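You operate a simulated robot arm through the tools that you are given. There is no shell and no other tool.

The job below is to be done with a simulated robot arm. You get a single attempt, and the scene is never put back.

Task
Fit the job card's die, press the cream cloth button and put it in the tray marked Pressed.
Fine: turn the die plate to Press, pull the lever, turn back to Load; the die stays in the plate, the card where it lies. Where these are worked on the way, their far stop is far enough and under half their travel is too little: die plate.

The check looks at the end state, three seconds after you hand in, the way a careful person would. Anything else that was tipped, shoved, dropped, spilled or broken makes it a failure. Flat cloth is picked up by pressing the open fingertips on it (5 to 10 N) and closing them slowly along it; thin cloth reads only 2 to 8 mm in the jaws.

Robot
A 7-joint arm with a two-finger parallel gripper, fixed in place. Base frame: the origin is on the floor under the middle of its stand, x ahead of it, y to its left, z up; the work surface is at about z = 80. Lengths are in cm, angles in degrees, forces in N, time in s.
With the tool pointing down near the work surface it reaches from about 30 to 70 cm from the base axis. Its first joint turns from -66.0 to 66.0 degrees. Payload 1.57 kg.
Tool frame: the origin (TCP) lies between the finger pads and is the grasp point; the fingertips stand 3 cm ahead of it; z points along the fingers, y is the line along which they close. The gripper opens to 11 cm. The fingers are 2.4 cm wide and 1.2 cm thick; the gripper's body (4.8 by 11.2 cm) begins 7.8 cm behind the TCP.
Orientation is that of the tool frame in the base frame, as a unit quaternion [w, x, y, z]. With the fingers straight down and closing along the base's y, the tool's x points along the base's -x, its y along +y and its z along -z.

Tools
- The arm moves only by the tool nudge_tool. Its argument "deltas" is a list of rows, each a list of 3 entries, a list of its own where there are three numbers: the shift along the tool's x, y, z in mm, then the turn, a rotation vector about the tool's x, y, z in degrees, then the finger opening in mm, from 0 to 110. In form: [[[tx, ty, tz], [rx, ry, rz], jaw], ...]. A call has 1 to 20 rows; each row is the pose to reach, as a shift and turn from the pose commanded when the call began, along the tool's axes at that moment. Each row takes 0.2 s and may step no farther than 5 cm and 8.6 degrees from the row before; otherwise, or with a gripper value out of range, the whole call is refused. Where a pose cannot be reached the arm comes as near as it can. A force on the tool above 40 N (or 10 N above the force at the start of the call, whichever is more), or a blocked arm, ends the call early, and 0.2 s more pass. Each finger travels about 10.8 cm/s and halts on what it meets, pressing with about 35 N; the grip force reading is that of the motor and also rises with nothing between the fingers. The clock runs only during rows and for 0.2 s after the last one: add rows that repeat a pose to give the fingers time. The reply holds the time, the measured pose of the TCP, the force on the tool along the base axes, the opening and the grip force, in the units named above and with some noise, with the torque about the TCP (base axes, N m) and any sound that the robot's microphone picked up.
- Cameras (640 x 400 px; columns grow to the right, rows downward): "scene" is fixed at [16.83, -39.22, 140.57]; the picture's right is [0.75, -0.66, 0.00], its down [-0.36, -0.41, -0.84] and it looks along [0.55, 0.63, -0.54] (base axes); focal length 236 px, centre (320, 200). "wrist" rides on the gripper at [7, 1.6, -14.1] in the tool frame; the picture's right is [-0.23, 0.97, 0.00], its down [-0.85, -0.20, -0.48] and it looks along [-0.47, -0.11, 0.88] (tool axes); focal length 222 px, centre (320, 200). There is no depth. A picture from a camera that has moved, and an enlarged one, comes with that camera's place and axes in the base frame and with its lens.
- capture(camera): a new picture of that camera. The clock stands still meanwhile.
- close_up(camera, box): a new picture of the part [left, top, right, bottom] of that camera's present view, enlarged. The clock stands still meanwhile.
- hand_in(): hands the job in; it is judged then, once.

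Nothing tells you positions but the pictures and the camera data. Unless the task says otherwise, let go and move clear before handing in.

The tools are called after "Request:" by a JSON object that holds its "api" and its "payload". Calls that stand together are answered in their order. nudge_tool: Moves the arm, as the interface text tells. Its arguments: {"type":"object","properties":{"deltas":{"type":"array"}},"required":["deltas"]} The other tools are called the same way: capture (camera) takes a picture; close_up (camera, box) takes an enlarged picture of a part of a camera's view; hand_in () hands the job in.

At the start:

```text
t: 0.0
tool_pos: [40.54, -1.31, 130.58]
tcp_rot: [0.0, 0.001, 1.0, 0.0]
force: [0.0, 0.0, -0.6]
ft_torque: [0.0, 0.01, 0.02]
gripper_width: 10.98
grip_force: 0.0
```

scene: 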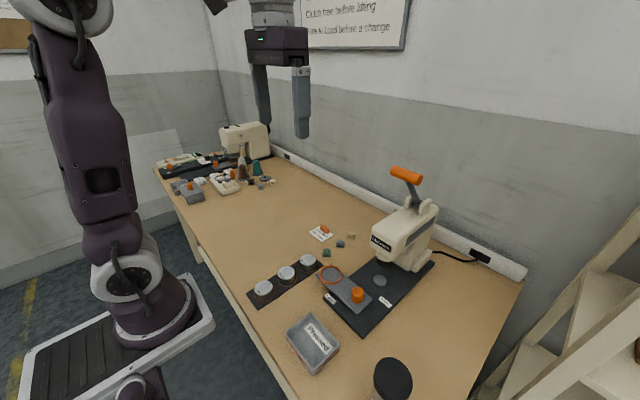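
wrist: 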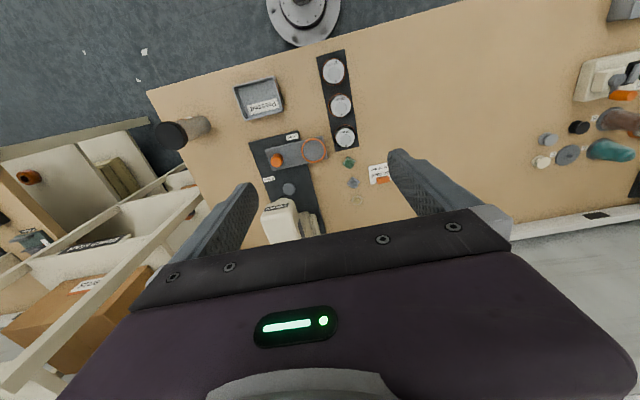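

I see a workbench with a press, a die rack with three dies, a die plate, a tray marked Pressed, a job card and several small buttons. I'll look closer at each before moving.

Request:
{"api": "close_up", "payload": {"camera": "scene", "box": [240, 210, 440, 335]}}

Request:
{"api": "close_up", "payload": {"camera": "scene", "box": [300, 215, 370, 259]}}

Request:
{"api": "close_up", "payload": {"camera": "scene", "box": [290, 0, 420, 60]}}

Request:
{"api": "close_up", "payload": {"camera": "wrist", "box": [220, 40, 400, 240]}}

Request:
{"api": "close_up", "payload": {"camera": "scene", "box": [150, 110, 290, 210]}}

```text
3.20 times, centred on (340, 272) of scene
camera zoom: at [16.83, -39.22, 140.57], right [0.75, -0.66, 0.0], down [-0.36, -0.41, -0.84], along [0.55, 0.63, -0.54], focal length 756 px, centre (256, -32)
```

zoom: 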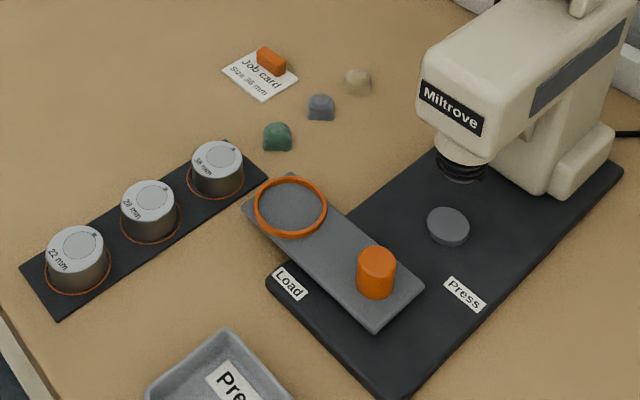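

```text
9.09 times, centred on (335, 237) of scene
camera zoom: at [16.83, -39.22, 140.57], right [0.75, -0.66, 0.0], down [-0.36, -0.41, -0.84], along [0.55, 0.63, -0.54], focal length 2149 px, centre (184, -136)
```

zoom: 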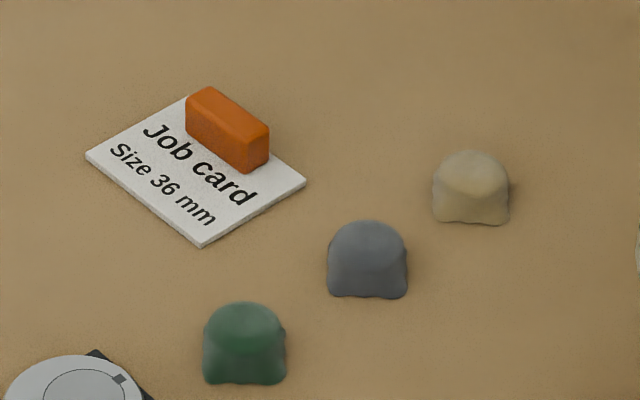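

```text
4.92 times, centred on (355, 30) of scene
camera zoom: at [16.83, -39.22, 140.57], right [0.75, -0.66, 0.0], down [-0.36, -0.41, -0.84], along [0.55, 0.63, -0.54], focal length 1164 px, centre (148, 1037)
```

zoom: 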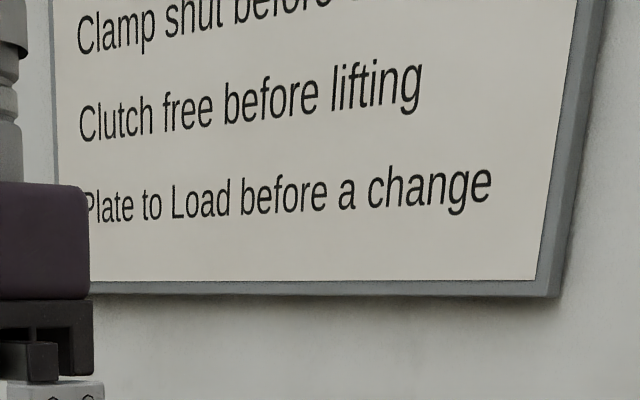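

```text
2.00 times, centred on (310, 140) of wrist
camera zoom: at [33.63, 0.41, 144.69], right [0.23, 0.97, 0.0], down [0.85, -0.2, 0.48], along [0.47, -0.11, -0.88], focal length 444 px, centre (340, 320)
```

zoom: 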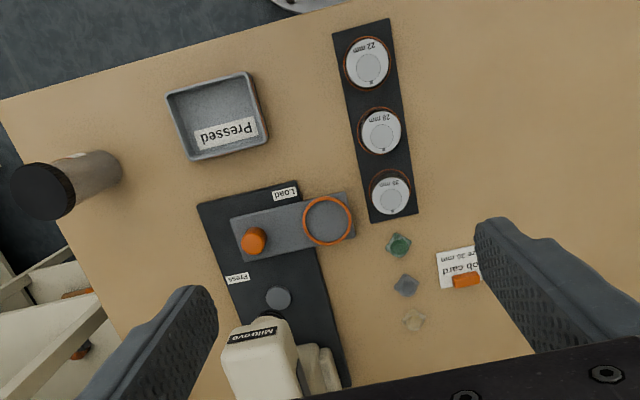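

```text
4.00 times, centred on (220, 160) of scene
camera zoom: at [16.83, -39.22, 140.57], right [0.75, -0.66, 0.0], down [-0.36, -0.41, -0.84], along [0.55, 0.63, -0.54], focal length 946 px, centre (720, 360)
```

zoom: 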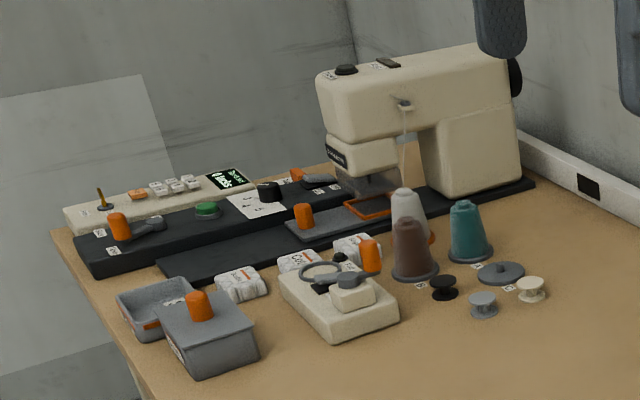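

The plate looks to be at Load with its ring near (51,-5) and knob near (50,-16.5), the anvil near (61,-16). The card says 36 mm. I'll zoom in on the dies, the plate, the lever and the tray.

Request:
{"api": "close_up", "payload": {"camera": "scene", "box": [245, 245, 325, 305]}}

Request:
{"api": "close_up", "payload": {"camera": "scene", "box": [310, 245, 410, 325]}}

Request:
{"api": "close_up", "payload": {"camera": "scene", "box": [360, 155, 460, 285]}}

Request:
{"api": "close_up", "payload": {"camera": "scene", "box": [275, 300, 425, 400]}}

Request:
{"api": "close_up", "payload": {"camera": "wrist", "box": [230, 60, 310, 110]}}

Request:
{"api": "close_up", "payload": {"camera": "wrist", "box": [240, 120, 400, 240]}}

```text
6.67 times, centred on (285, 275) of scene
camera zoom: at [16.83, -39.22, 140.57], right [0.75, -0.66, 0.0], down [-0.36, -0.41, -0.84], along [0.55, 0.63, -0.54], focal length 1576 px, centre (553, -300)
```

zoom: 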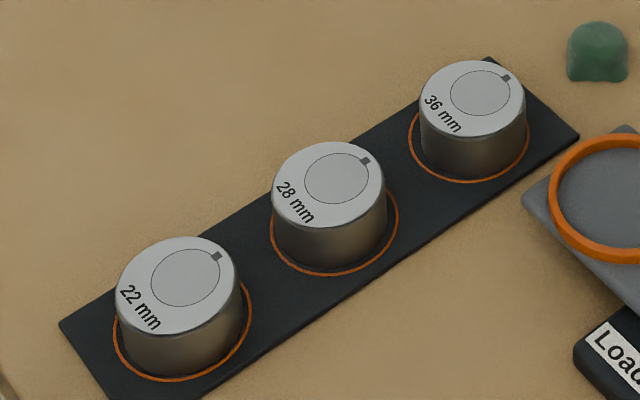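

```text
5.00 times, centred on (360, 285) of scene
camera zoom: at [16.83, -39.22, 140.57], right [0.75, -0.66, 0.0], down [-0.36, -0.41, -0.84], along [0.55, 0.63, -0.54], focal length 1182 px, centre (120, -225)
```

zoom: 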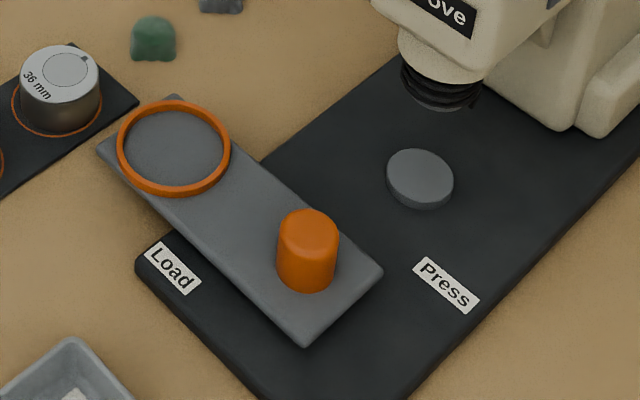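

```text
3.08 times, centred on (410, 220) of scene
camera zoom: at [16.83, -39.22, 140.57], right [0.75, -0.66, 0.0], down [-0.36, -0.41, -0.84], along [0.55, 0.63, -0.54], focal length 727 px, centre (43, 138)
```

zoom: 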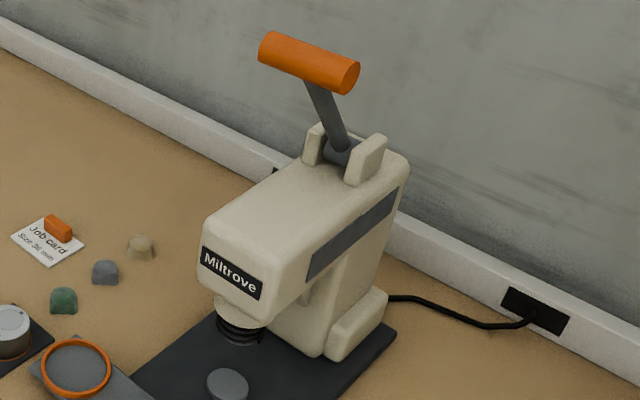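

```text
4.00 times, centred on (350, 350) of scene
camera zoom: at [16.83, -39.22, 140.57], right [0.75, -0.66, 0.0], down [-0.36, -0.41, -0.84], along [0.55, 0.63, -0.54], focal length 946 px, centre (200, -400)
```

zoom: 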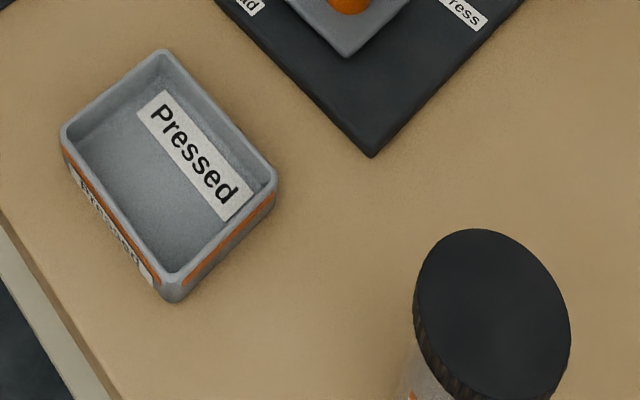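

```text
8.00 times, centred on (270, 85) of wrist
camera zoom: at [33.63, 0.41, 144.69], right [0.23, 0.97, 0.0], down [0.85, -0.2, 0.48], along [0.47, -0.11, -0.88], focal length 1777 px, centre (720, 1120)
```

zoom: 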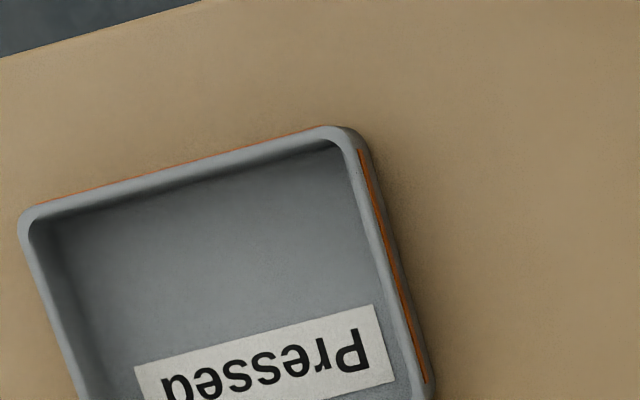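

```text
3.33 times, centred on (320, 180) of wrist
camera zoom: at [33.63, 0.41, 144.69], right [0.23, 0.97, 0.0], down [0.85, -0.2, 0.48], along [0.47, -0.11, -0.88], focal length 740 px, centre (320, 267)
```

zoom: 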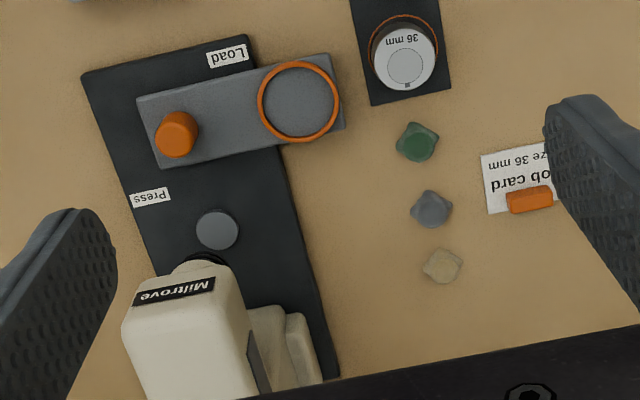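

The 36 mm die is the one nearest the buttons, around (48.5,3.5). Before starting I'll tilt the wrist camera up in free space to read the wall poster's rules.

Request:
{"api": "nudge_tool", "payload": {"deltas": [[[-15, 0, 0], [0, -8, 0], 110], [[-30, 0, 0], [0, -16, 0], 110], [[-45, 0, 0], [0, -24, 0], 110], [[-60, 0, 0], [0, -32, 0], 110], [[-75, 0, 0], [0, -40, 0], 110], [[-90, 0, 0], [0, -48, 0], 110], [[-100, 0, 0], [0, -56, 0], 110]]}}

Request:
{"api": "capture", "payload": {"camera": "wrist"}}

```text
t: 1.6
tool_pos: [50.66, -1.34, 130.46]
tcp_rot: [0.47, 0.0, 0.883, 0.0]
force: [0.0, 1.0, -0.6]
ft_torque: [-0.03, 0.01, 0.03]
gripper_width: 10.99
grip_force: 0.0
```

```text
taken
camera wrist: at [34.95, 0.46, 132.62], right [0.13, 0.97, 0.19], down [0.08, -0.2, 0.98], along [0.99, -0.11, -0.1], focal length 222 px, centre (320, 200)
```

wrist: 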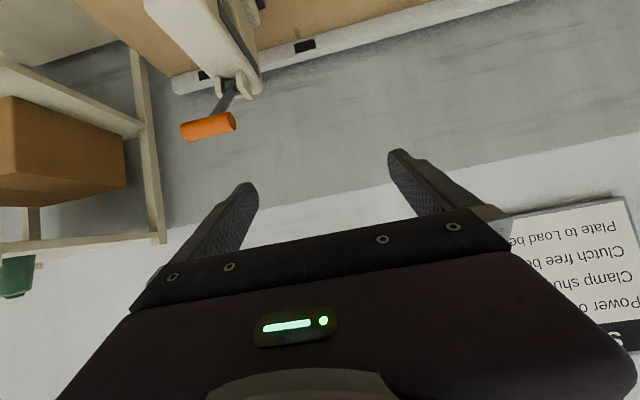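

The poster gives general rules only: plate to Load before a change, and it is already at Load. From here the lever handle sits near (63,-16,116). I'll return to tool-down and go look at the dies from above.

Request:
{"api": "nudge_tool", "payload": {"deltas": [[[0, 0, 0], [0, 8, 0], 110], [[0, 0, 0], [0, 16, 0], 110], [[0, 0, 0], [0, 24, 0], 110], [[0, 0, 0], [0, 32, 0], 110], [[0, 0, 0], [0, 40, 0], 110], [[0, 0, 0], [0, 48, 0], 110], [[0, 0, 0], [0, 56, 0], 110]]}}

Request:
{"api": "nudge_tool", "payload": {"deltas": [[[3, 7, 40], [0, 0, 0], 110], [[6, 14, 80], [0, 0, 0], 110], [[9, 21, 120], [0, 0, 0], 110], [[12, 28, 160], [0, 0, 0], 110], [[15, 35, 200], [0, 0, 0], 110], [[18, 42, 240], [0, 0, 0], 110], [[20, 48, 270], [0, 0, 0], 110], [[20, 48, 270], [0, 0, 0], 110]]}}

Request:
{"api": "capture", "payload": {"camera": "wrist"}}

Request:
{"api": "capture", "payload": {"camera": "scene"}}

```text
t: 3.2
tool_pos: [50.7, -1.23, 130.53]
tcp_rot: [0.035, 0.002, 0.999, 0.0]
force: [0.4, -0.6, -0.1]
ft_torque: [0.01, 0.0, 0.01]
gripper_width: 10.97
grip_force: 0.1
out of reach, approached as far as the arm can: row 7
```

```text
t: 5.0
tool_pos: [50.51, 3.43, 103.51]
tcp_rot: [0.035, 0.001, 0.999, -0.001]
force: [0.9, -0.5, 0.2]
ft_torque: [0.0, 0.0, 0.0]
gripper_width: 11.01
grip_force: 0.1
```

```text
taken
camera wrist: at [42.54, 5.25, 117.09], right [0.23, 0.97, 0.02], down [0.82, -0.2, 0.54], along [0.53, -0.11, -0.84], focal length 222 px, centre (320, 200)
```

wrist: 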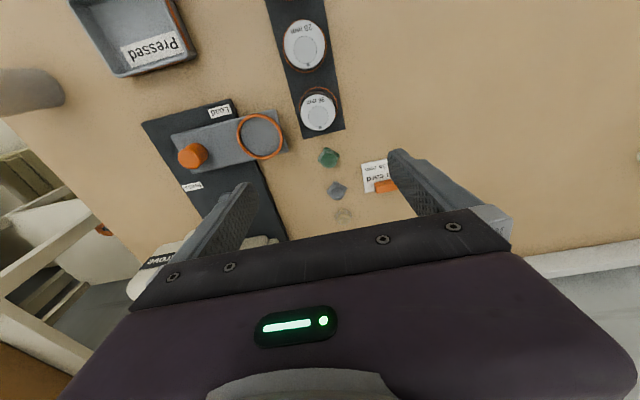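

```text
taken
```

scene: 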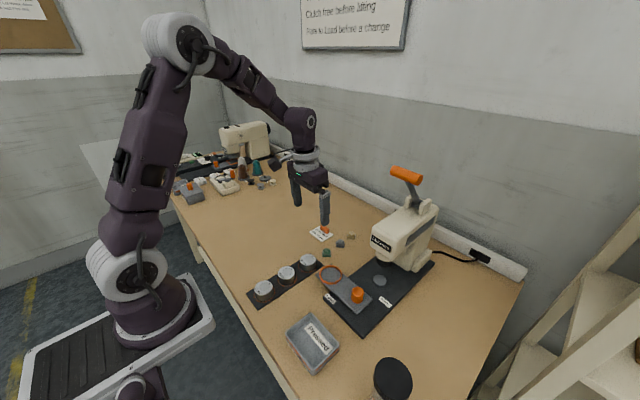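

The tool is tilted about 4° because the last pose was out of reach. I'll square it up, then centre it over the 36 mm die near (49.1,3.9) and look.

Request:
{"api": "nudge_tool", "payload": {"deltas": [[[0, 0, 0], [0, 4, 0], 110], [[0, 0, 0], [0, 4, 0], 110]]}}

Request:
{"api": "nudge_tool", "payload": {"deltas": [[[7, 2, 30], [0, 0, 0], 110], [[14, 4, 60], [0, 0, 0], 110], [[14, 4, 90], [0, 0, 0], 110], [[14, 4, 90], [0, 0, 0], 110]]}}

Request:
{"api": "capture", "payload": {"camera": "wrist"}}

Request:
{"api": "close_up", "payload": {"camera": "wrist", "box": [160, 60, 480, 260]}}

```text
t: 5.6
tool_pos: [50.51, 3.5, 103.5]
tcp_rot: [0.0, 0.002, 1.0, -0.001]
force: [-0.6, -1.5, 0.3]
ft_torque: [0.03, -0.07, -0.03]
gripper_width: 11.0
grip_force: 0.0
```

```text
t: 6.6
tool_pos: [49.07, 3.77, 94.4]
tcp_rot: [0.0, 0.001, 1.0, 0.0]
force: [0.3, 0.3, 0.8]
ft_torque: [0.0, -0.01, -0.01]
gripper_width: 11.01
grip_force: 0.0
```

```text
taken
camera wrist: at [42.11, 5.52, 108.61], right [0.23, 0.97, 0.0], down [0.85, -0.2, 0.48], along [0.47, -0.11, -0.88], focal length 222 px, centre (320, 200)
```

wrist: 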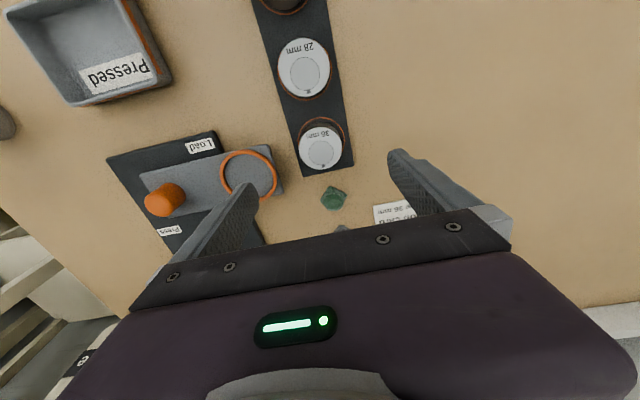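

```text
2.00 times, centred on (320, 160) of wrist
camera zoom: at [42.11, 5.52, 108.61], right [0.23, 0.97, 0.0], down [0.85, -0.2, 0.48], along [0.47, -0.11, -0.88], focal length 444 px, centre (320, 280)
```

zoom: 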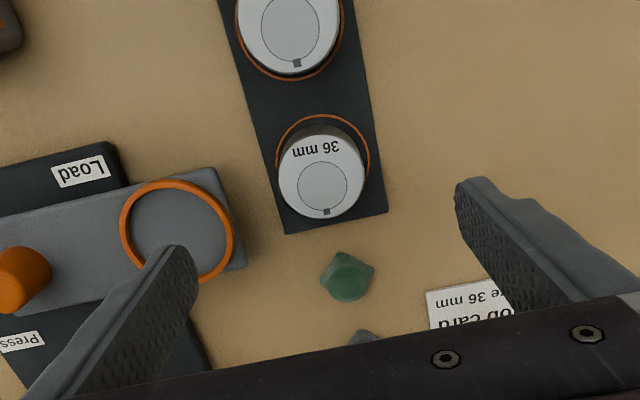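

The 36 mm die top is centred near (49.15,3.95). I'll narrow the jaws to 8 cm to clear the plate and descend partway, then check from the scene camera.

Request:
{"api": "nudge_tool", "payload": {"deltas": [[[-1, 1.5, 20], [0, 0, 0], 80], [[-1, 1.5, 50], [0, 0, 0], 80], [[-1, 1.5, 80], [0, 0, 0], 80], [[-1, 1.5, 80], [0, 0, 0], 80]]}}

Request:
{"api": "close_up", "payload": {"camera": "scene", "box": [265, 225, 361, 285]}}

Request:
{"api": "close_up", "payload": {"camera": "wrist", "box": [160, 60, 480, 260]}}

```text
t: 7.6
tool_pos: [49.29, 4.02, 86.43]
tcp_rot: [0.0, 0.001, 1.0, 0.0]
force: [-0.4, -0.6, -0.4]
ft_torque: [-0.02, -0.05, 0.0]
gripper_width: 7.99
grip_force: 0.1
```

```text
6.67 times, centred on (313, 255) of scene
camera zoom: at [16.83, -39.22, 140.57], right [0.75, -0.66, 0.0], down [-0.36, -0.41, -0.84], along [0.55, 0.63, -0.54], focal length 1576 px, centre (367, -167)
```

zoom: 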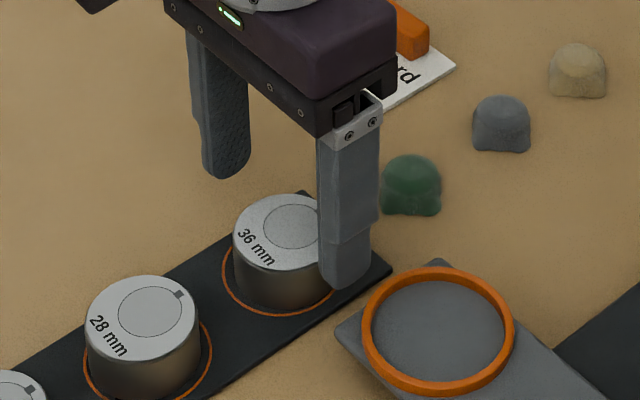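

```text
2.00 times, centred on (320, 160) of wrist
camera zoom: at [42.24, 5.73, 100.62], right [0.23, 0.97, 0.0], down [0.85, -0.2, 0.48], along [0.47, -0.11, -0.88], focal length 444 px, centre (320, 280)
```

zoom: 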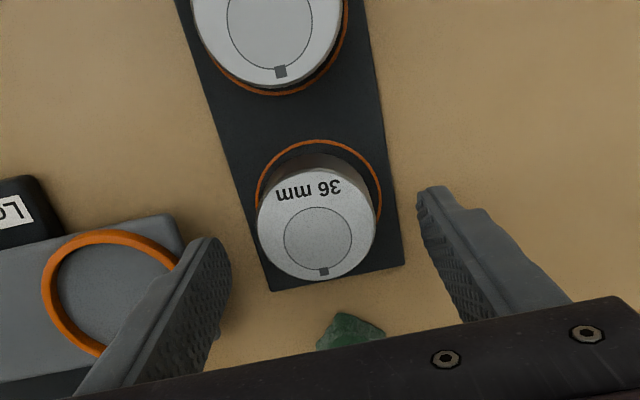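

The fingers straddle the die cleanly. I'll descend about 1.6 cm and close on it.

Request:
{"api": "nudge_tool", "payload": {"deltas": [[[1, 0, 8], [0, 0, 0], 80], [[2, 0, 16], [0, 0, 0], 80], [[2, 0, 16], [0, 0, 0], 70], [[2, 0, 16], [0, 0, 0], 60], [[2, 0, 16], [0, 0, 0], 50], [[2, 0, 16], [0, 0, 0], 45], [[2, 0, 16], [0, 0, 0], 45]]}}

Request:
{"api": "close_up", "payload": {"camera": "scene", "box": [265, 225, 361, 285]}}

Request:
{"api": "close_up", "payload": {"camera": "wrist", "box": [160, 60, 480, 260]}}

```text
t: 9.2
tool_pos: [48.95, 3.99, 84.74]
tcp_rot: [0.0, 0.001, 1.0, 0.0]
force: [0.4, -0.7, 0.3]
ft_torque: [-0.02, 0.02, 0.02]
gripper_width: 5.01
grip_force: 34.2
```

```text
6.67 times, centred on (313, 255) of scene
camera zoom: at [16.83, -39.22, 140.57], right [0.75, -0.66, 0.0], down [-0.36, -0.41, -0.84], along [0.55, 0.63, -0.54], focal length 1576 px, centre (367, -167)
```

zoom: 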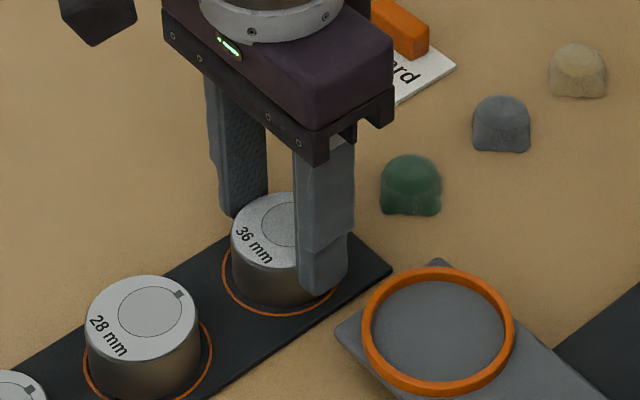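

```text
2.00 times, centred on (320, 160) of wrist
camera zoom: at [42.07, 5.72, 99.02], right [0.23, 0.97, 0.0], down [0.85, -0.2, 0.48], along [0.47, -0.11, -0.88], focal length 444 px, centre (320, 280)
```

zoom: 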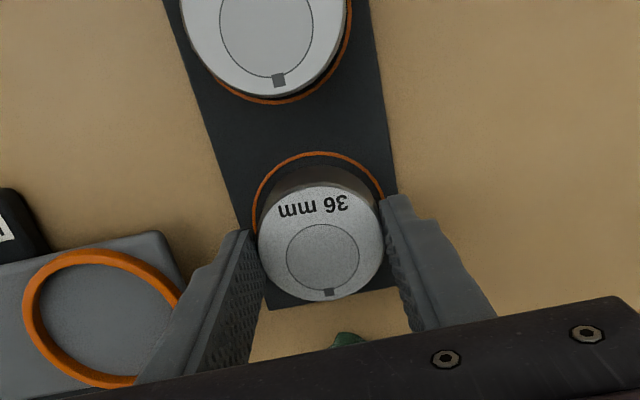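

The die is held at 5.0 cm. I'll lift it straight up and check that it hangs level and nothing else came with it.

Request:
{"api": "nudge_tool", "payload": {"deltas": [[[0, 0, -10], [0, 0, 0], 45], [[0, 0, -25], [0, 0, 0], 45], [[0, 0, -40], [0, 0, 0], 45], [[0, 0, -55], [0, 0, 0], 45], [[0, 0, -55], [0, 0, 0], 45]]}}

Request:
{"api": "close_up", "payload": {"camera": "scene", "box": [265, 205, 375, 295]}}

Request:
{"api": "close_up", "payload": {"camera": "wrist", "box": [120, 40, 440, 240]}}

```text
t: 10.4
tool_pos: [49.06, 4.07, 90.38]
tcp_rot: [0.0, 0.001, 1.0, 0.0]
force: [-0.5, 0.3, 0.5]
ft_torque: [0.02, 0.04, -0.02]
gripper_width: 4.49
grip_force: 0.0
```

```text
4.44 times, centred on (320, 250) of scene
camera zoom: at [16.83, -39.22, 140.57], right [0.75, -0.66, 0.0], down [-0.36, -0.41, -0.84], along [0.55, 0.63, -0.54], focal length 1050 px, centre (320, -22)
```

zoom: 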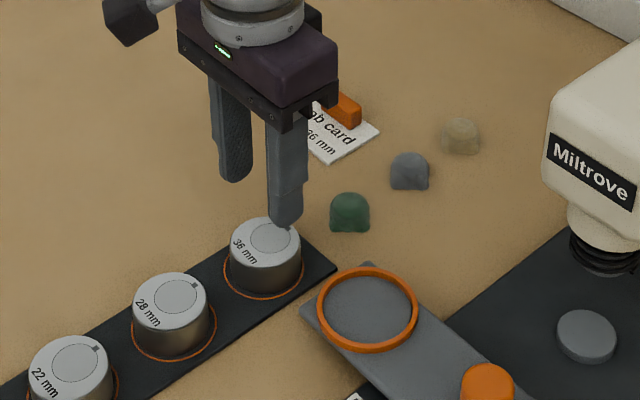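

```text
2.00 times, centred on (280, 140) of wrist
camera zoom: at [42.06, 5.79, 104.53], right [0.23, 0.97, 0.0], down [0.85, -0.2, 0.48], along [0.47, -0.11, -0.88], focal length 444 px, centre (400, 320)
```

zoom: 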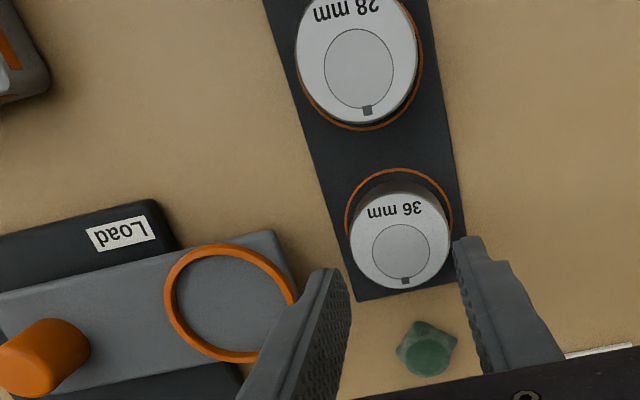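

The die slipped out: it is still seated in the rack and undisturbed, so the grip was too shallow. I'll reopen, go deeper, and lift slowly this time.

Request:
{"api": "nudge_tool", "payload": {"deltas": [[[0, 0, 0], [0, 0, 0], 80], [[0, 0, 0], [0, 0, 0], 80], [[0, 0, 20], [0, 0, 0], 80], [[0, 0, 40], [0, 0, 0], 80], [[0, 0, 52], [0, 0, 0], 80], [[0, 0, 58], [0, 0, 0], 80], [[0, 0, 62], [0, 0, 0], 80], [[0, 0, 62], [0, 0, 0], 80]]}}

Request:
{"api": "close_up", "payload": {"camera": "scene", "box": [280, 235, 344, 275]}}

```text
t: 12.2
tool_pos: [49.07, 4.0, 84.11]
tcp_rot: [0.0, 0.001, 1.0, 0.0]
force: [-0.3, -0.5, 0.4]
ft_torque: [0.02, 0.0, 0.0]
gripper_width: 8.0
grip_force: 0.0
```

```text
10.00 times, centred on (312, 255) of scene
camera zoom: at [16.83, -39.22, 140.57], right [0.75, -0.66, 0.0], down [-0.36, -0.41, -0.84], along [0.55, 0.63, -0.54], focal length 2364 px, centre (400, -350)
```

zoom: 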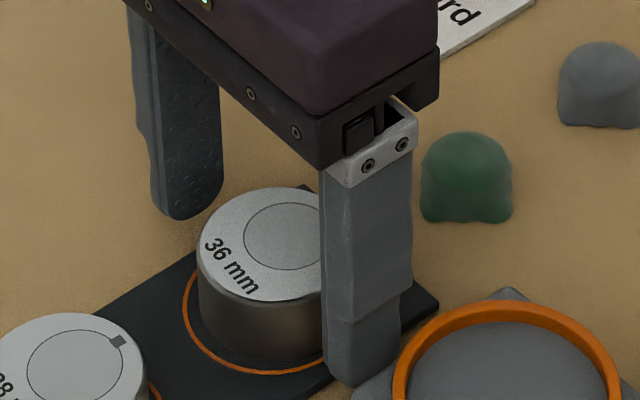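

Fingertips are at about z = 81.1, lower on the die. Closing now and lifting slowly.

Request:
{"api": "nudge_tool", "payload": {"deltas": [[[0, 0, 0], [0, 0, 0], 65], [[0, 0, 0], [0, 0, 0], 50], [[0, 0, 0], [0, 0, 0], 35], [[0, 0, 0], [0, 0, 0], 30], [[0, 0, 0], [0, 0, 0], 30], [[0, 0, 0], [0, 0, 0], 30]]}}

Request:
{"api": "nudge_tool", "payload": {"deltas": [[[0, 0, -1], [0, 0, 0], 30], [[0, 0, -2], [0, 0, 0], 30], [[0, 0, -3], [0, 0, 0], 30], [[0, 0, -4], [0, 0, 0], 30], [[0, 0, -5], [0, 0, 0], 30], [[0, 0, -6], [0, 0, 0], 30]]}}

Request:
{"api": "close_up", "payload": {"camera": "scene", "box": [280, 235, 344, 275]}}

```text
t: 13.6
tool_pos: [48.94, 3.97, 84.14]
tcp_rot: [0.0, 0.001, 1.0, 0.0]
force: [0.3, -1.6, 1.0]
ft_torque: [-0.04, -0.02, 0.02]
gripper_width: 5.03
grip_force: 34.7
```

```text
t: 15.0
tool_pos: [49.05, 4.04, 84.74]
tcp_rot: [0.0, 0.001, 1.0, 0.0]
force: [0.3, 0.3, -3.2]
ft_torque: [-0.03, 0.0, -0.01]
gripper_width: 5.01
grip_force: 35.3
```

```text
10.00 times, centred on (312, 255) of scene
camera zoom: at [16.83, -39.22, 140.57], right [0.75, -0.66, 0.0], down [-0.36, -0.41, -0.84], along [0.55, 0.63, -0.54], focal length 2364 px, centre (400, -350)
```

zoom: 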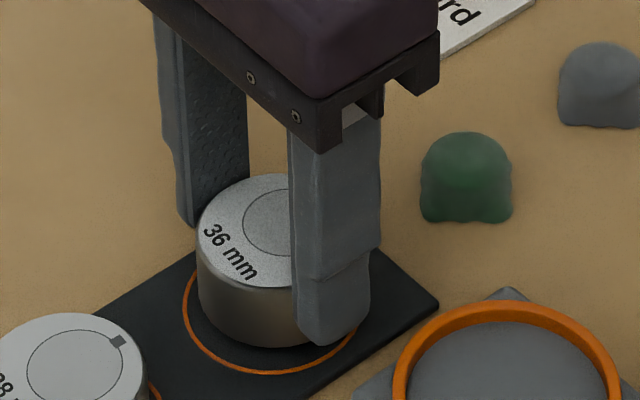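

The weight reads about 3 N and the die is rising with the fingers. I'll keep lifting gently and carry it over the plate's ring near (50.65,-5.6).

Request:
{"api": "nudge_tool", "payload": {"deltas": [[[0, 0, -3], [0, 0, 0], 30], [[0, 0, -8], [0, 0, 0], 30], [[0, 0, -15], [0, 0, 0], 30], [[0, 0, -24], [0, 0, 0], 30], [[0, 0, -34], [0, 0, 0], 30], [[0, 0, -44], [0, 0, 0], 30], [[0, 0, -54], [0, 0, 0], 30], [[0, 0, -60], [0, 0, 0], 30], [[0, -4, -62], [0, 0, 0], 30], [[-2, -12, -62], [0, 0, 0], 30], [[-4, -24, -62], [0, 0, 0], 30], [[-6, -36, -62], [0, 0, 0], 30], [[-8, -48, -62], [0, 0, 0], 30], [[-10, -60, -62], [0, 0, 0], 30], [[-12, -72, -62], [0, 0, 0], 30], [[-14, -84, -62], [0, 0, 0], 30], [[-16, -92, -62], [0, 0, 0], 30], [[-16, -96, -62], [0, 0, 0], 30], [[-16, -96, -62], [0, 0, 0], 30]]}}

Request:
{"api": "close_up", "payload": {"camera": "scene", "box": [280, 215, 400, 305]}}

Request:
{"api": "close_up", "payload": {"camera": "wrist", "box": [160, 60, 480, 260]}}

```text
t: 19.0
tool_pos: [50.61, -5.68, 91.0]
tcp_rot: [0.0, 0.001, 1.0, 0.0]
force: [0.2, 0.1, -3.2]
ft_torque: [0.0, 0.0, 0.02]
gripper_width: 5.03
grip_force: 35.0
```

```text
4.44 times, centred on (340, 260) of scene
camera zoom: at [16.83, -39.22, 140.57], right [0.75, -0.66, 0.0], down [-0.36, -0.41, -0.84], along [0.55, 0.63, -0.54], focal length 1050 px, centre (231, -67)
```

zoom: 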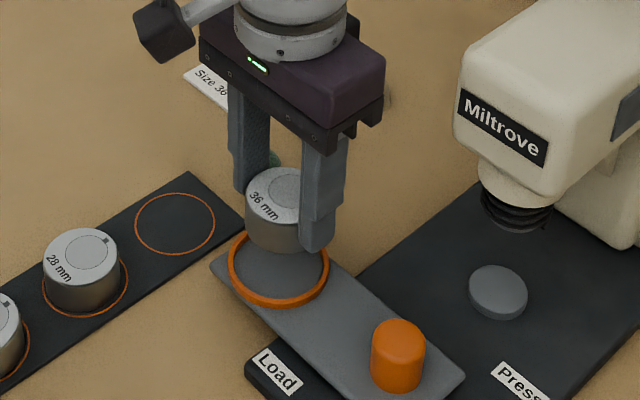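

```text
2.00 times, centred on (320, 160) of wrist
camera zoom: at [43.63, -3.85, 105.14], right [0.23, 0.97, 0.0], down [0.85, -0.2, 0.48], along [0.47, -0.11, -0.88], focal length 444 px, centre (320, 280)
```

zoom: 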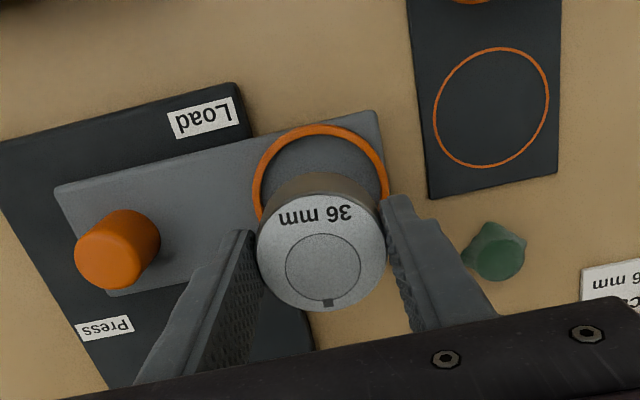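

The die and ring line up in the wrist view within about 1 mm. I'll lower to just above the ring and check.

Request:
{"api": "nudge_tool", "payload": {"deltas": [[[1, 0, 8], [0, 0, 0], 30], [[1, 0, 18], [0, 0, 0], 30], [[1, 0, 28], [0, 0, 0], 30], [[1, 0, 36], [0, 0, 0], 30], [[1, 0, 42], [0, 0, 0], 30], [[1, 0, 42], [0, 0, 0], 30]]}}

Request:
{"api": "close_up", "payload": {"camera": "scene", "box": [300, 240, 364, 285]}}

Request:
{"api": "close_up", "payload": {"camera": "wrist", "box": [160, 60, 480, 260]}}

```text
t: 20.4
tool_pos: [50.58, -5.52, 86.86]
tcp_rot: [0.001, 0.001, 1.0, 0.0]
force: [-1.2, -0.1, 13.7]
ft_torque: [0.05, 0.33, -0.02]
gripper_width: 5.01
grip_force: 34.9
```

```text
8.89 times, centred on (332, 262) of scene
camera zoom: at [16.8, -39.22, 140.58], right [0.75, -0.66, 0.0], down [-0.36, -0.41, -0.84], along [0.55, 0.63, -0.54], focal length 2101 px, centre (213, -356)
```

zoom: 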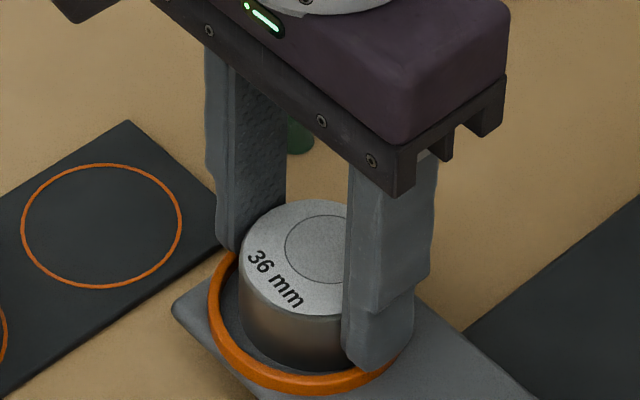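

```text
2.00 times, centred on (320, 160) of wrist
camera zoom: at [43.54, -3.84, 100.98], right [0.23, 0.97, 0.0], down [0.85, -0.2, 0.48], along [0.47, -0.11, -0.88], focal length 444 px, centre (320, 280)
```

zoom: 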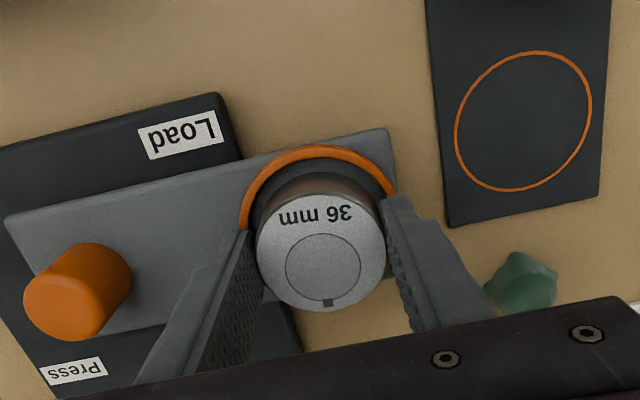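

There's light contact (about 14 N) at TCP z = 86.9, so I need to know whether the die is on the plate floor or on the ring's rim. I'll look closer before doing anything.

Request:
{"api": "close_up", "payload": {"camera": "scene", "box": [315, 255, 350, 287]}}

Request:
{"api": "close_up", "payload": {"camera": "wrist", "box": [260, 120, 380, 220]}}

```text
12.50 times, centred on (332, 271) of scene
camera zoom: at [16.8, -39.22, 140.58], right [0.75, -0.66, 0.0], down [-0.36, -0.41, -0.84], along [0.55, 0.63, -0.54], focal length 2955 px, centre (164, -688)
```

zoom: 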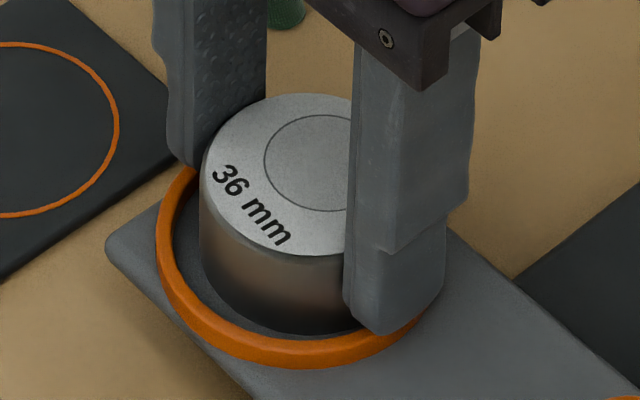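

```text
4.00 times, centred on (320, 170) of wrist
camera zoom: at [43.54, -3.84, 100.98], right [0.23, 0.97, 0.0], down [0.85, -0.2, 0.48], along [0.47, -0.11, -0.88], focal length 888 px, centre (320, 320)
```

zoom: 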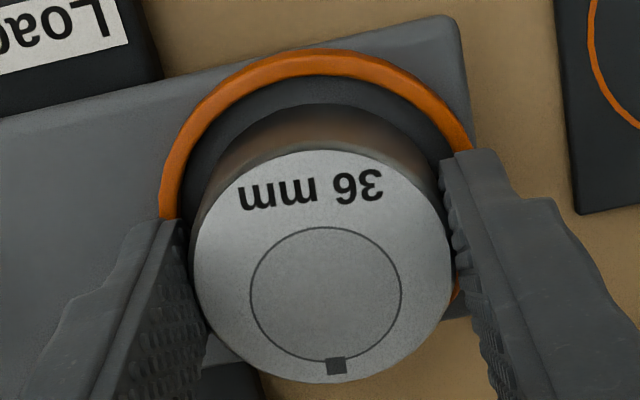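

Fitting the views, die and ring centres agree within about 1 mm and the contact torque points to the die's bottom edge on the plate floor. I'll ease up 1 mm and open.

Request:
{"api": "nudge_tool", "payload": {"deltas": [[[0, 0, -1], [0, 0, 0], 30], [[0, 0, -1], [0, 0, 0], 48], [[0, 0, -1], [0, 0, 0], 56], [[0, 0, -1], [0, 0, 0], 64], [[0, 0, -1], [0, 0, 0], 72], [[0, 0, -1], [0, 0, 0], 72]]}}

Request:
{"api": "nudge_tool", "payload": {"deltas": [[[0, 0, -10], [0, 0, 0], 72], [[0, 0, -30], [0, 0, 0], 72], [[0, 0, -60], [0, 0, 0], 72], [[0, 0, -80], [0, 0, 0], 72], [[0, 0, -80], [0, 0, 0], 72]]}}

Request:
{"api": "close_up", "payload": {"camera": "scene", "box": [300, 240, 364, 285]}}

Request:
{"api": "close_up", "payload": {"camera": "wrist", "box": [160, 40, 480, 240]}}

```text
t: 21.8
tool_pos: [50.55, -5.66, 86.8]
tcp_rot: [0.0, 0.001, 1.0, -0.001]
force: [0.3, -0.5, -0.4]
ft_torque: [0.01, -0.02, -0.01]
gripper_width: 7.21
grip_force: 0.0
```

```text
t: 23.0
tool_pos: [50.49, -5.62, 95.01]
tcp_rot: [0.0, 0.001, 1.0, 0.0]
force: [-0.4, 0.5, -0.5]
ft_torque: [-0.02, -0.01, 0.04]
gripper_width: 7.22
grip_force: 0.1
```

```text
8.89 times, centred on (332, 262) of scene
camera zoom: at [16.83, -39.22, 140.57], right [0.75, -0.66, 0.0], down [-0.36, -0.41, -0.84], along [0.55, 0.63, -0.54], focal length 2101 px, centre (213, -356)
```

zoom: 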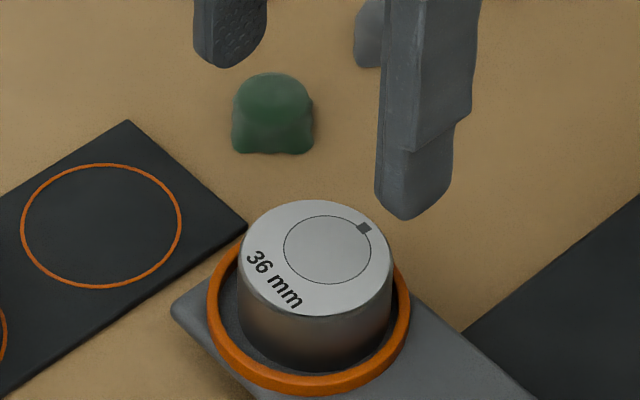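

```text
2.00 times, centred on (320, 140) of wrist
camera zoom: at [43.51, -3.88, 109.06], right [0.23, 0.97, 0.0], down [0.85, -0.2, 0.48], along [0.47, -0.11, -0.88], focal length 444 px, centre (320, 320)
```

zoom: 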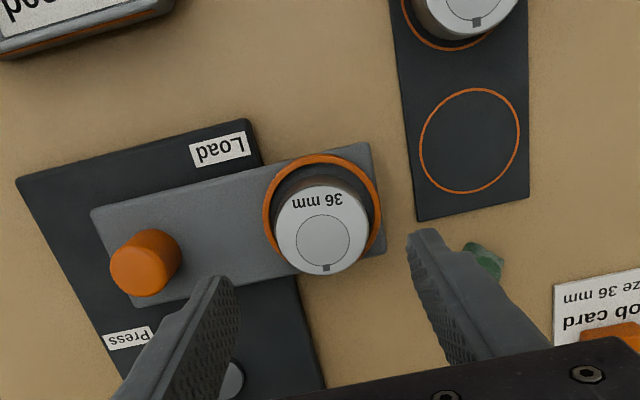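

The die sits flat inside the ring. Next the cream button near (70,4); I'll move in +y away from the press, then out over it for a look.

Request:
{"api": "nudge_tool", "payload": {"deltas": [[[0, 30, 0], [0, 0, 0], 70], [[0, 65, 0], [0, 0, 0], 70], [[0, 96, 0], [0, 0, 0], 70], [[-40, 96, 0], [0, 0, 0], 70], [[-80, 96, 0], [0, 0, 0], 70], [[-120, 96, 0], [0, 0, 0], 70], [[-150, 96, 0], [0, 0, 0], 70], [[-175, 96, 0], [0, 0, 0], 70], [[-175, 96, 0], [0, 0, 0], 70]]}}

Request:
{"api": "capture", "payload": {"camera": "wrist"}}

Request:
{"api": "close_up", "payload": {"camera": "wrist", "box": [260, 120, 380, 200]}}

Request:
{"api": "capture", "payload": {"camera": "scene"}}

```text
t: 25.0
tool_pos: [68.12, 3.93, 94.91]
tcp_rot: [0.0, 0.001, 1.0, -0.001]
force: [0.5, 0.2, -0.3]
ft_torque: [0.01, 0.0, -0.01]
gripper_width: 6.99
grip_force: 0.0
```

```text
taken
camera wrist: at [61.05, 5.68, 109.09], right [0.23, 0.97, 0.0], down [0.85, -0.2, 0.48], along [0.46, -0.11, -0.88], focal length 222 px, centre (320, 200)
```

wrist: 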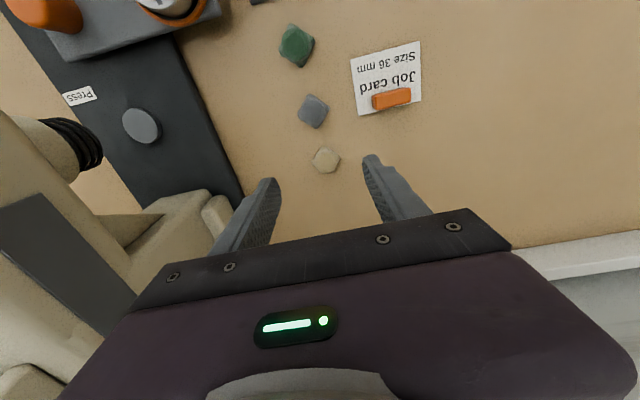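

```text
5.00 times, centred on (320, 160) of wrist
camera zoom: at [61.05, 5.68, 109.09], right [0.23, 0.97, 0.0], down [0.85, -0.2, 0.48], along [0.46, -0.11, -0.88], focal length 1111 px, centre (320, 400)
```

zoom: 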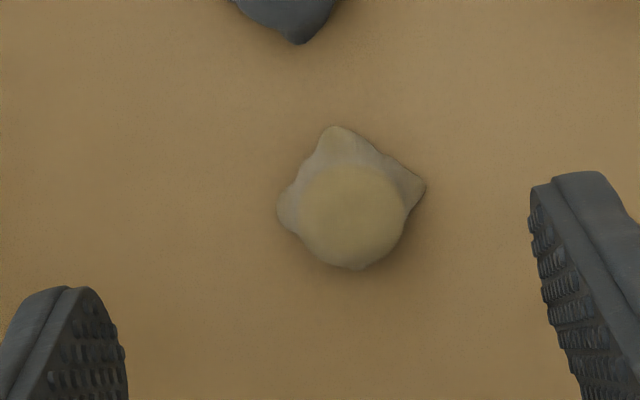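

```text
taken
```

scene: 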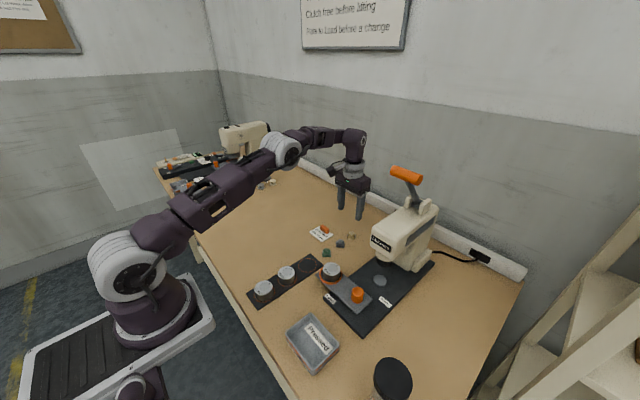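

The cream button is a dome about 2.8 cm across with skirt corners pointing along ±x/±y, centred near (70.2,4.3). I'll turn the gripper 45° so the jaws meet its flats, centre it and check.

Request:
{"api": "nudge_tool", "payload": {"deltas": [[[-4, 1, 0], [0, 0, 7.5], 70], [[-8, 2, 0], [0, 0, 15], 70], [[-12, 3, 0], [0, 0, 22.5], 70], [[-16, 3.5, 0], [0, 0, 30], 70], [[-19, 3.5, 0], [0, 0, 37.5], 70], [[-21, 3.5, 0], [0, 0, 45], 70], [[-21, 3.5, 20], [0, 0, 45], 70], [[-21, 3.5, 50], [0, 0, 45], 70], [[-21, 3.5, 50], [0, 0, 45], 70]]}}

Request:
{"api": "capture", "payload": {"camera": "wrist"}}

Request:
{"api": "close_up", "payload": {"camera": "scene", "box": [300, 190, 396, 250]}}

```text
t: 27.0
tool_pos: [70.13, 4.68, 90.64]
tcp_rot: [0.003, 0.377, 0.926, 0.002]
force: [0.5, -0.3, -0.2]
ft_torque: [-0.01, -0.02, 0.0]
gripper_width: 6.99
grip_force: 0.0
out of reach, approached as far as the arm can: row 5, 6, 7, 8
```

```text
taken
camera wrist: at [66.13, 10.81, 104.67], right [0.84, 0.54, 0.01], down [0.47, -0.74, 0.48], along [0.26, -0.4, -0.88], focal length 222 px, centre (320, 200)
```

wrist: 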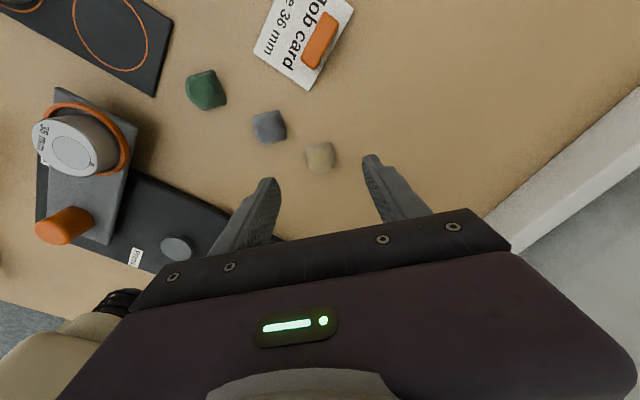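

```text
6.67 times, centred on (348, 220) of scene
camera zoom: at [16.83, -39.22, 140.57], right [0.75, -0.66, 0.0], down [-0.36, -0.41, -0.84], along [0.55, 0.63, -0.54], focal length 1576 px, centre (133, 67)
```

zoom: 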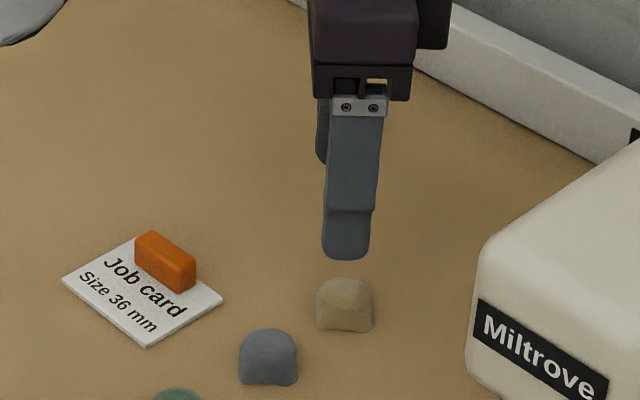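

The arm is at the edge of its reach but still well aligned: button at about (70.2,4.4), tool at (70.1,4.7). Going lower should be easier; I'll correct and descend partway.

Request:
{"api": "nudge_tool", "payload": {"deltas": [[[-1, -0.5, 15], [0, 0, 0], 60], [[-2, -1, 30], [0, 0, 0], 60], [[-2.5, -1.5, 45], [0, 0, 0], 60], [[-2.5, -1.5, 55], [0, 0, 0], 60], [[-2.5, -1.5, 55], [0, 0, 0], 60]]}}

Request:
{"api": "close_up", "payload": {"camera": "wrist", "box": [220, 100, 420, 225]}}

Request:
{"api": "close_up", "payload": {"camera": "scene", "box": [316, 205, 380, 245]}}

```text
t: 28.2
tool_pos: [69.66, 3.98, 84.37]
tcp_rot: [0.0, 0.383, 0.924, 0.0]
force: [0.8, 0.1, -0.6]
ft_torque: [0.03, 0.0, 0.03]
gripper_width: 6.02
grip_force: 0.1
out of reach, approached as far as the arm can: row 3, 4, 5
```

```text
3.20 times, centred on (320, 162) of wrist
camera zoom: at [65.81, 10.16, 98.49], right [0.85, 0.53, 0.0], down [0.46, -0.75, 0.48], along [0.25, -0.41, -0.88], focal length 711 px, centre (320, 320)
```

zoom: 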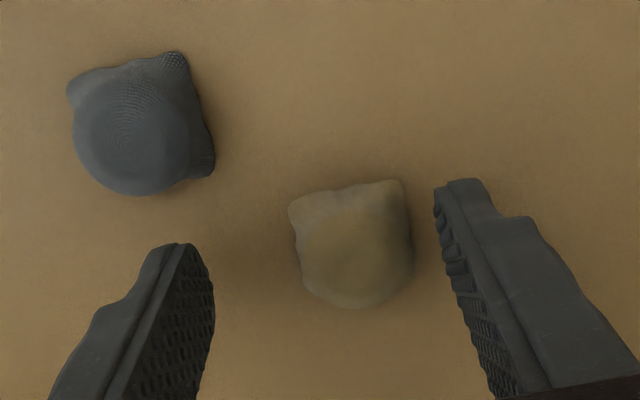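

```text
10.00 times, centred on (348, 225) of scene
camera zoom: at [16.83, -39.22, 140.57], right [0.75, -0.66, 0.0], down [-0.36, -0.41, -0.84], along [0.55, 0.63, -0.54], focal length 2364 px, centre (40, -50)
```

zoom: 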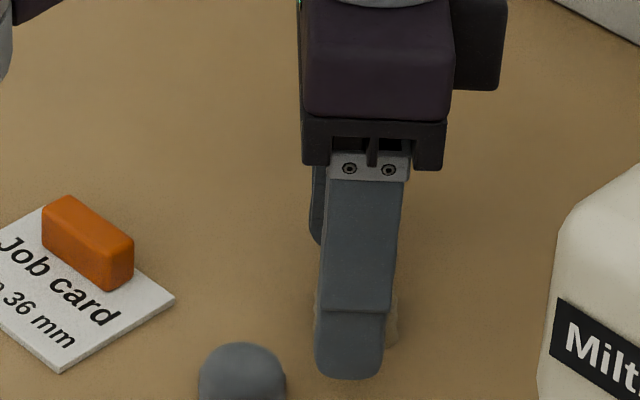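

The tool stops about 0.8 cm short of the button, but exactly along the closing line, so the far finger will draw it in gently. I'll lower a bit more and close slowly.

Request:
{"api": "nudge_tool", "payload": {"deltas": [[[0, 0, 4], [0, 0, 0], 60], [[0, 0, 7], [0, 0, 0], 60], [[0, 0, 7], [0, 0, 0], 56], [[0, 0, 7], [0, 0, 0], 52], [[0, 0, 7], [0, 0, 0], 48], [[0, 0, 7], [0, 0, 0], 44], [[0, 0, 7], [0, 0, 0], 40], [[0, 0, 7], [0, 0, 0], 37], [[0, 0, 7], [0, 0, 0], 34]]}}

Request:
{"api": "close_up", "payload": {"camera": "wrist", "box": [220, 100, 420, 225]}}

Request:
{"api": "close_up", "payload": {"camera": "scene", "box": [316, 205, 380, 245]}}

```text
t: 30.2
tool_pos: [69.57, 3.85, 83.74]
tcp_rot: [0.0, 0.383, 0.924, 0.0]
force: [0.4, 0.6, -0.5]
ft_torque: [0.0, -0.01, 0.0]
gripper_width: 3.38
grip_force: 0.0
```

```text
3.20 times, centred on (320, 162) of wrist
camera zoom: at [65.79, 10.14, 97.84], right [0.85, 0.53, 0.0], down [0.46, -0.75, 0.48], along [0.25, -0.41, -0.88], focal length 711 px, centre (320, 320)
```

zoom: 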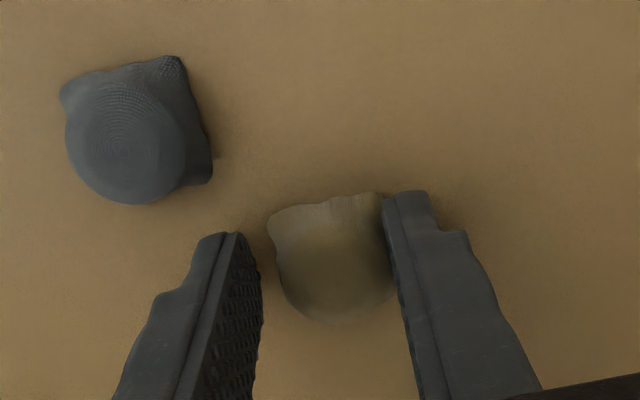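

```text
10.00 times, centred on (348, 225) of scene
camera zoom: at [16.83, -39.22, 140.57], right [0.75, -0.66, 0.0], down [-0.36, -0.41, -0.84], along [0.55, 0.63, -0.54], focal length 2364 px, centre (40, -50)
```

zoom: 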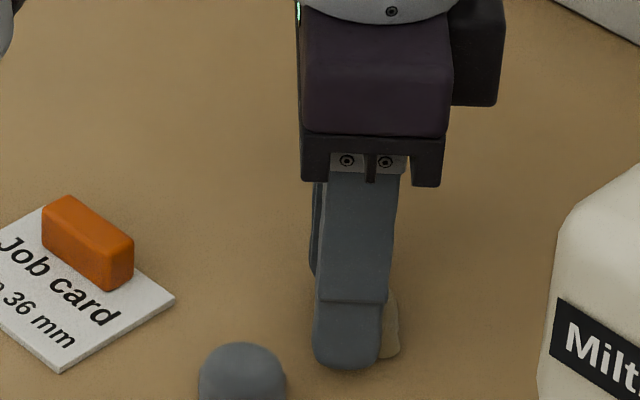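

The far finger is drawing the button in squarely. I'll keep closing to get a full grip.

Request:
{"api": "nudge_tool", "payload": {"deltas": [[[0, 0, 0], [0, 0, 0], 31], [[0, 0, 0], [0, 0, 0], 28], [[0, 0, 0], [0, 0, 0], 25], [[0, 0, 0], [0, 0, 0], 23], [[0, 0, 0], [0, 0, 0], 23], [[0, 0, 0], [0, 0, 0], 23]]}}

Request:
{"api": "close_up", "payload": {"camera": "wrist", "box": [220, 100, 420, 225]}}

```text
t: 31.6
tool_pos: [69.67, 3.96, 83.67]
tcp_rot: [0.0, 0.383, 0.924, 0.001]
force: [-0.2, 0.1, -0.5]
ft_torque: [-0.03, -0.03, 0.04]
gripper_width: 2.57
grip_force: 34.9
```

```text
3.20 times, centred on (320, 162) of wrist
camera zoom: at [65.79, 10.14, 97.84], right [0.85, 0.53, 0.0], down [0.46, -0.75, 0.48], along [0.25, -0.41, -0.88], focal length 711 px, centre (320, 320)
```

zoom: 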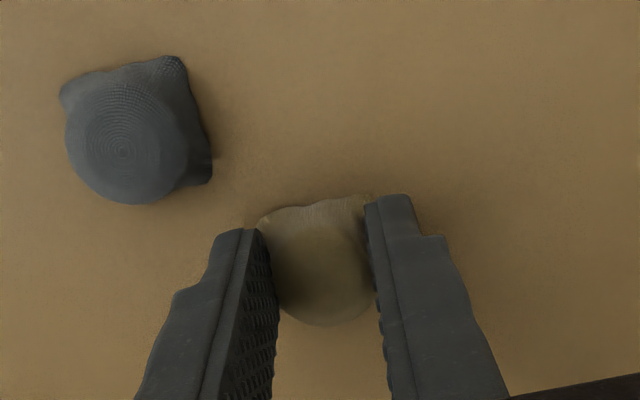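

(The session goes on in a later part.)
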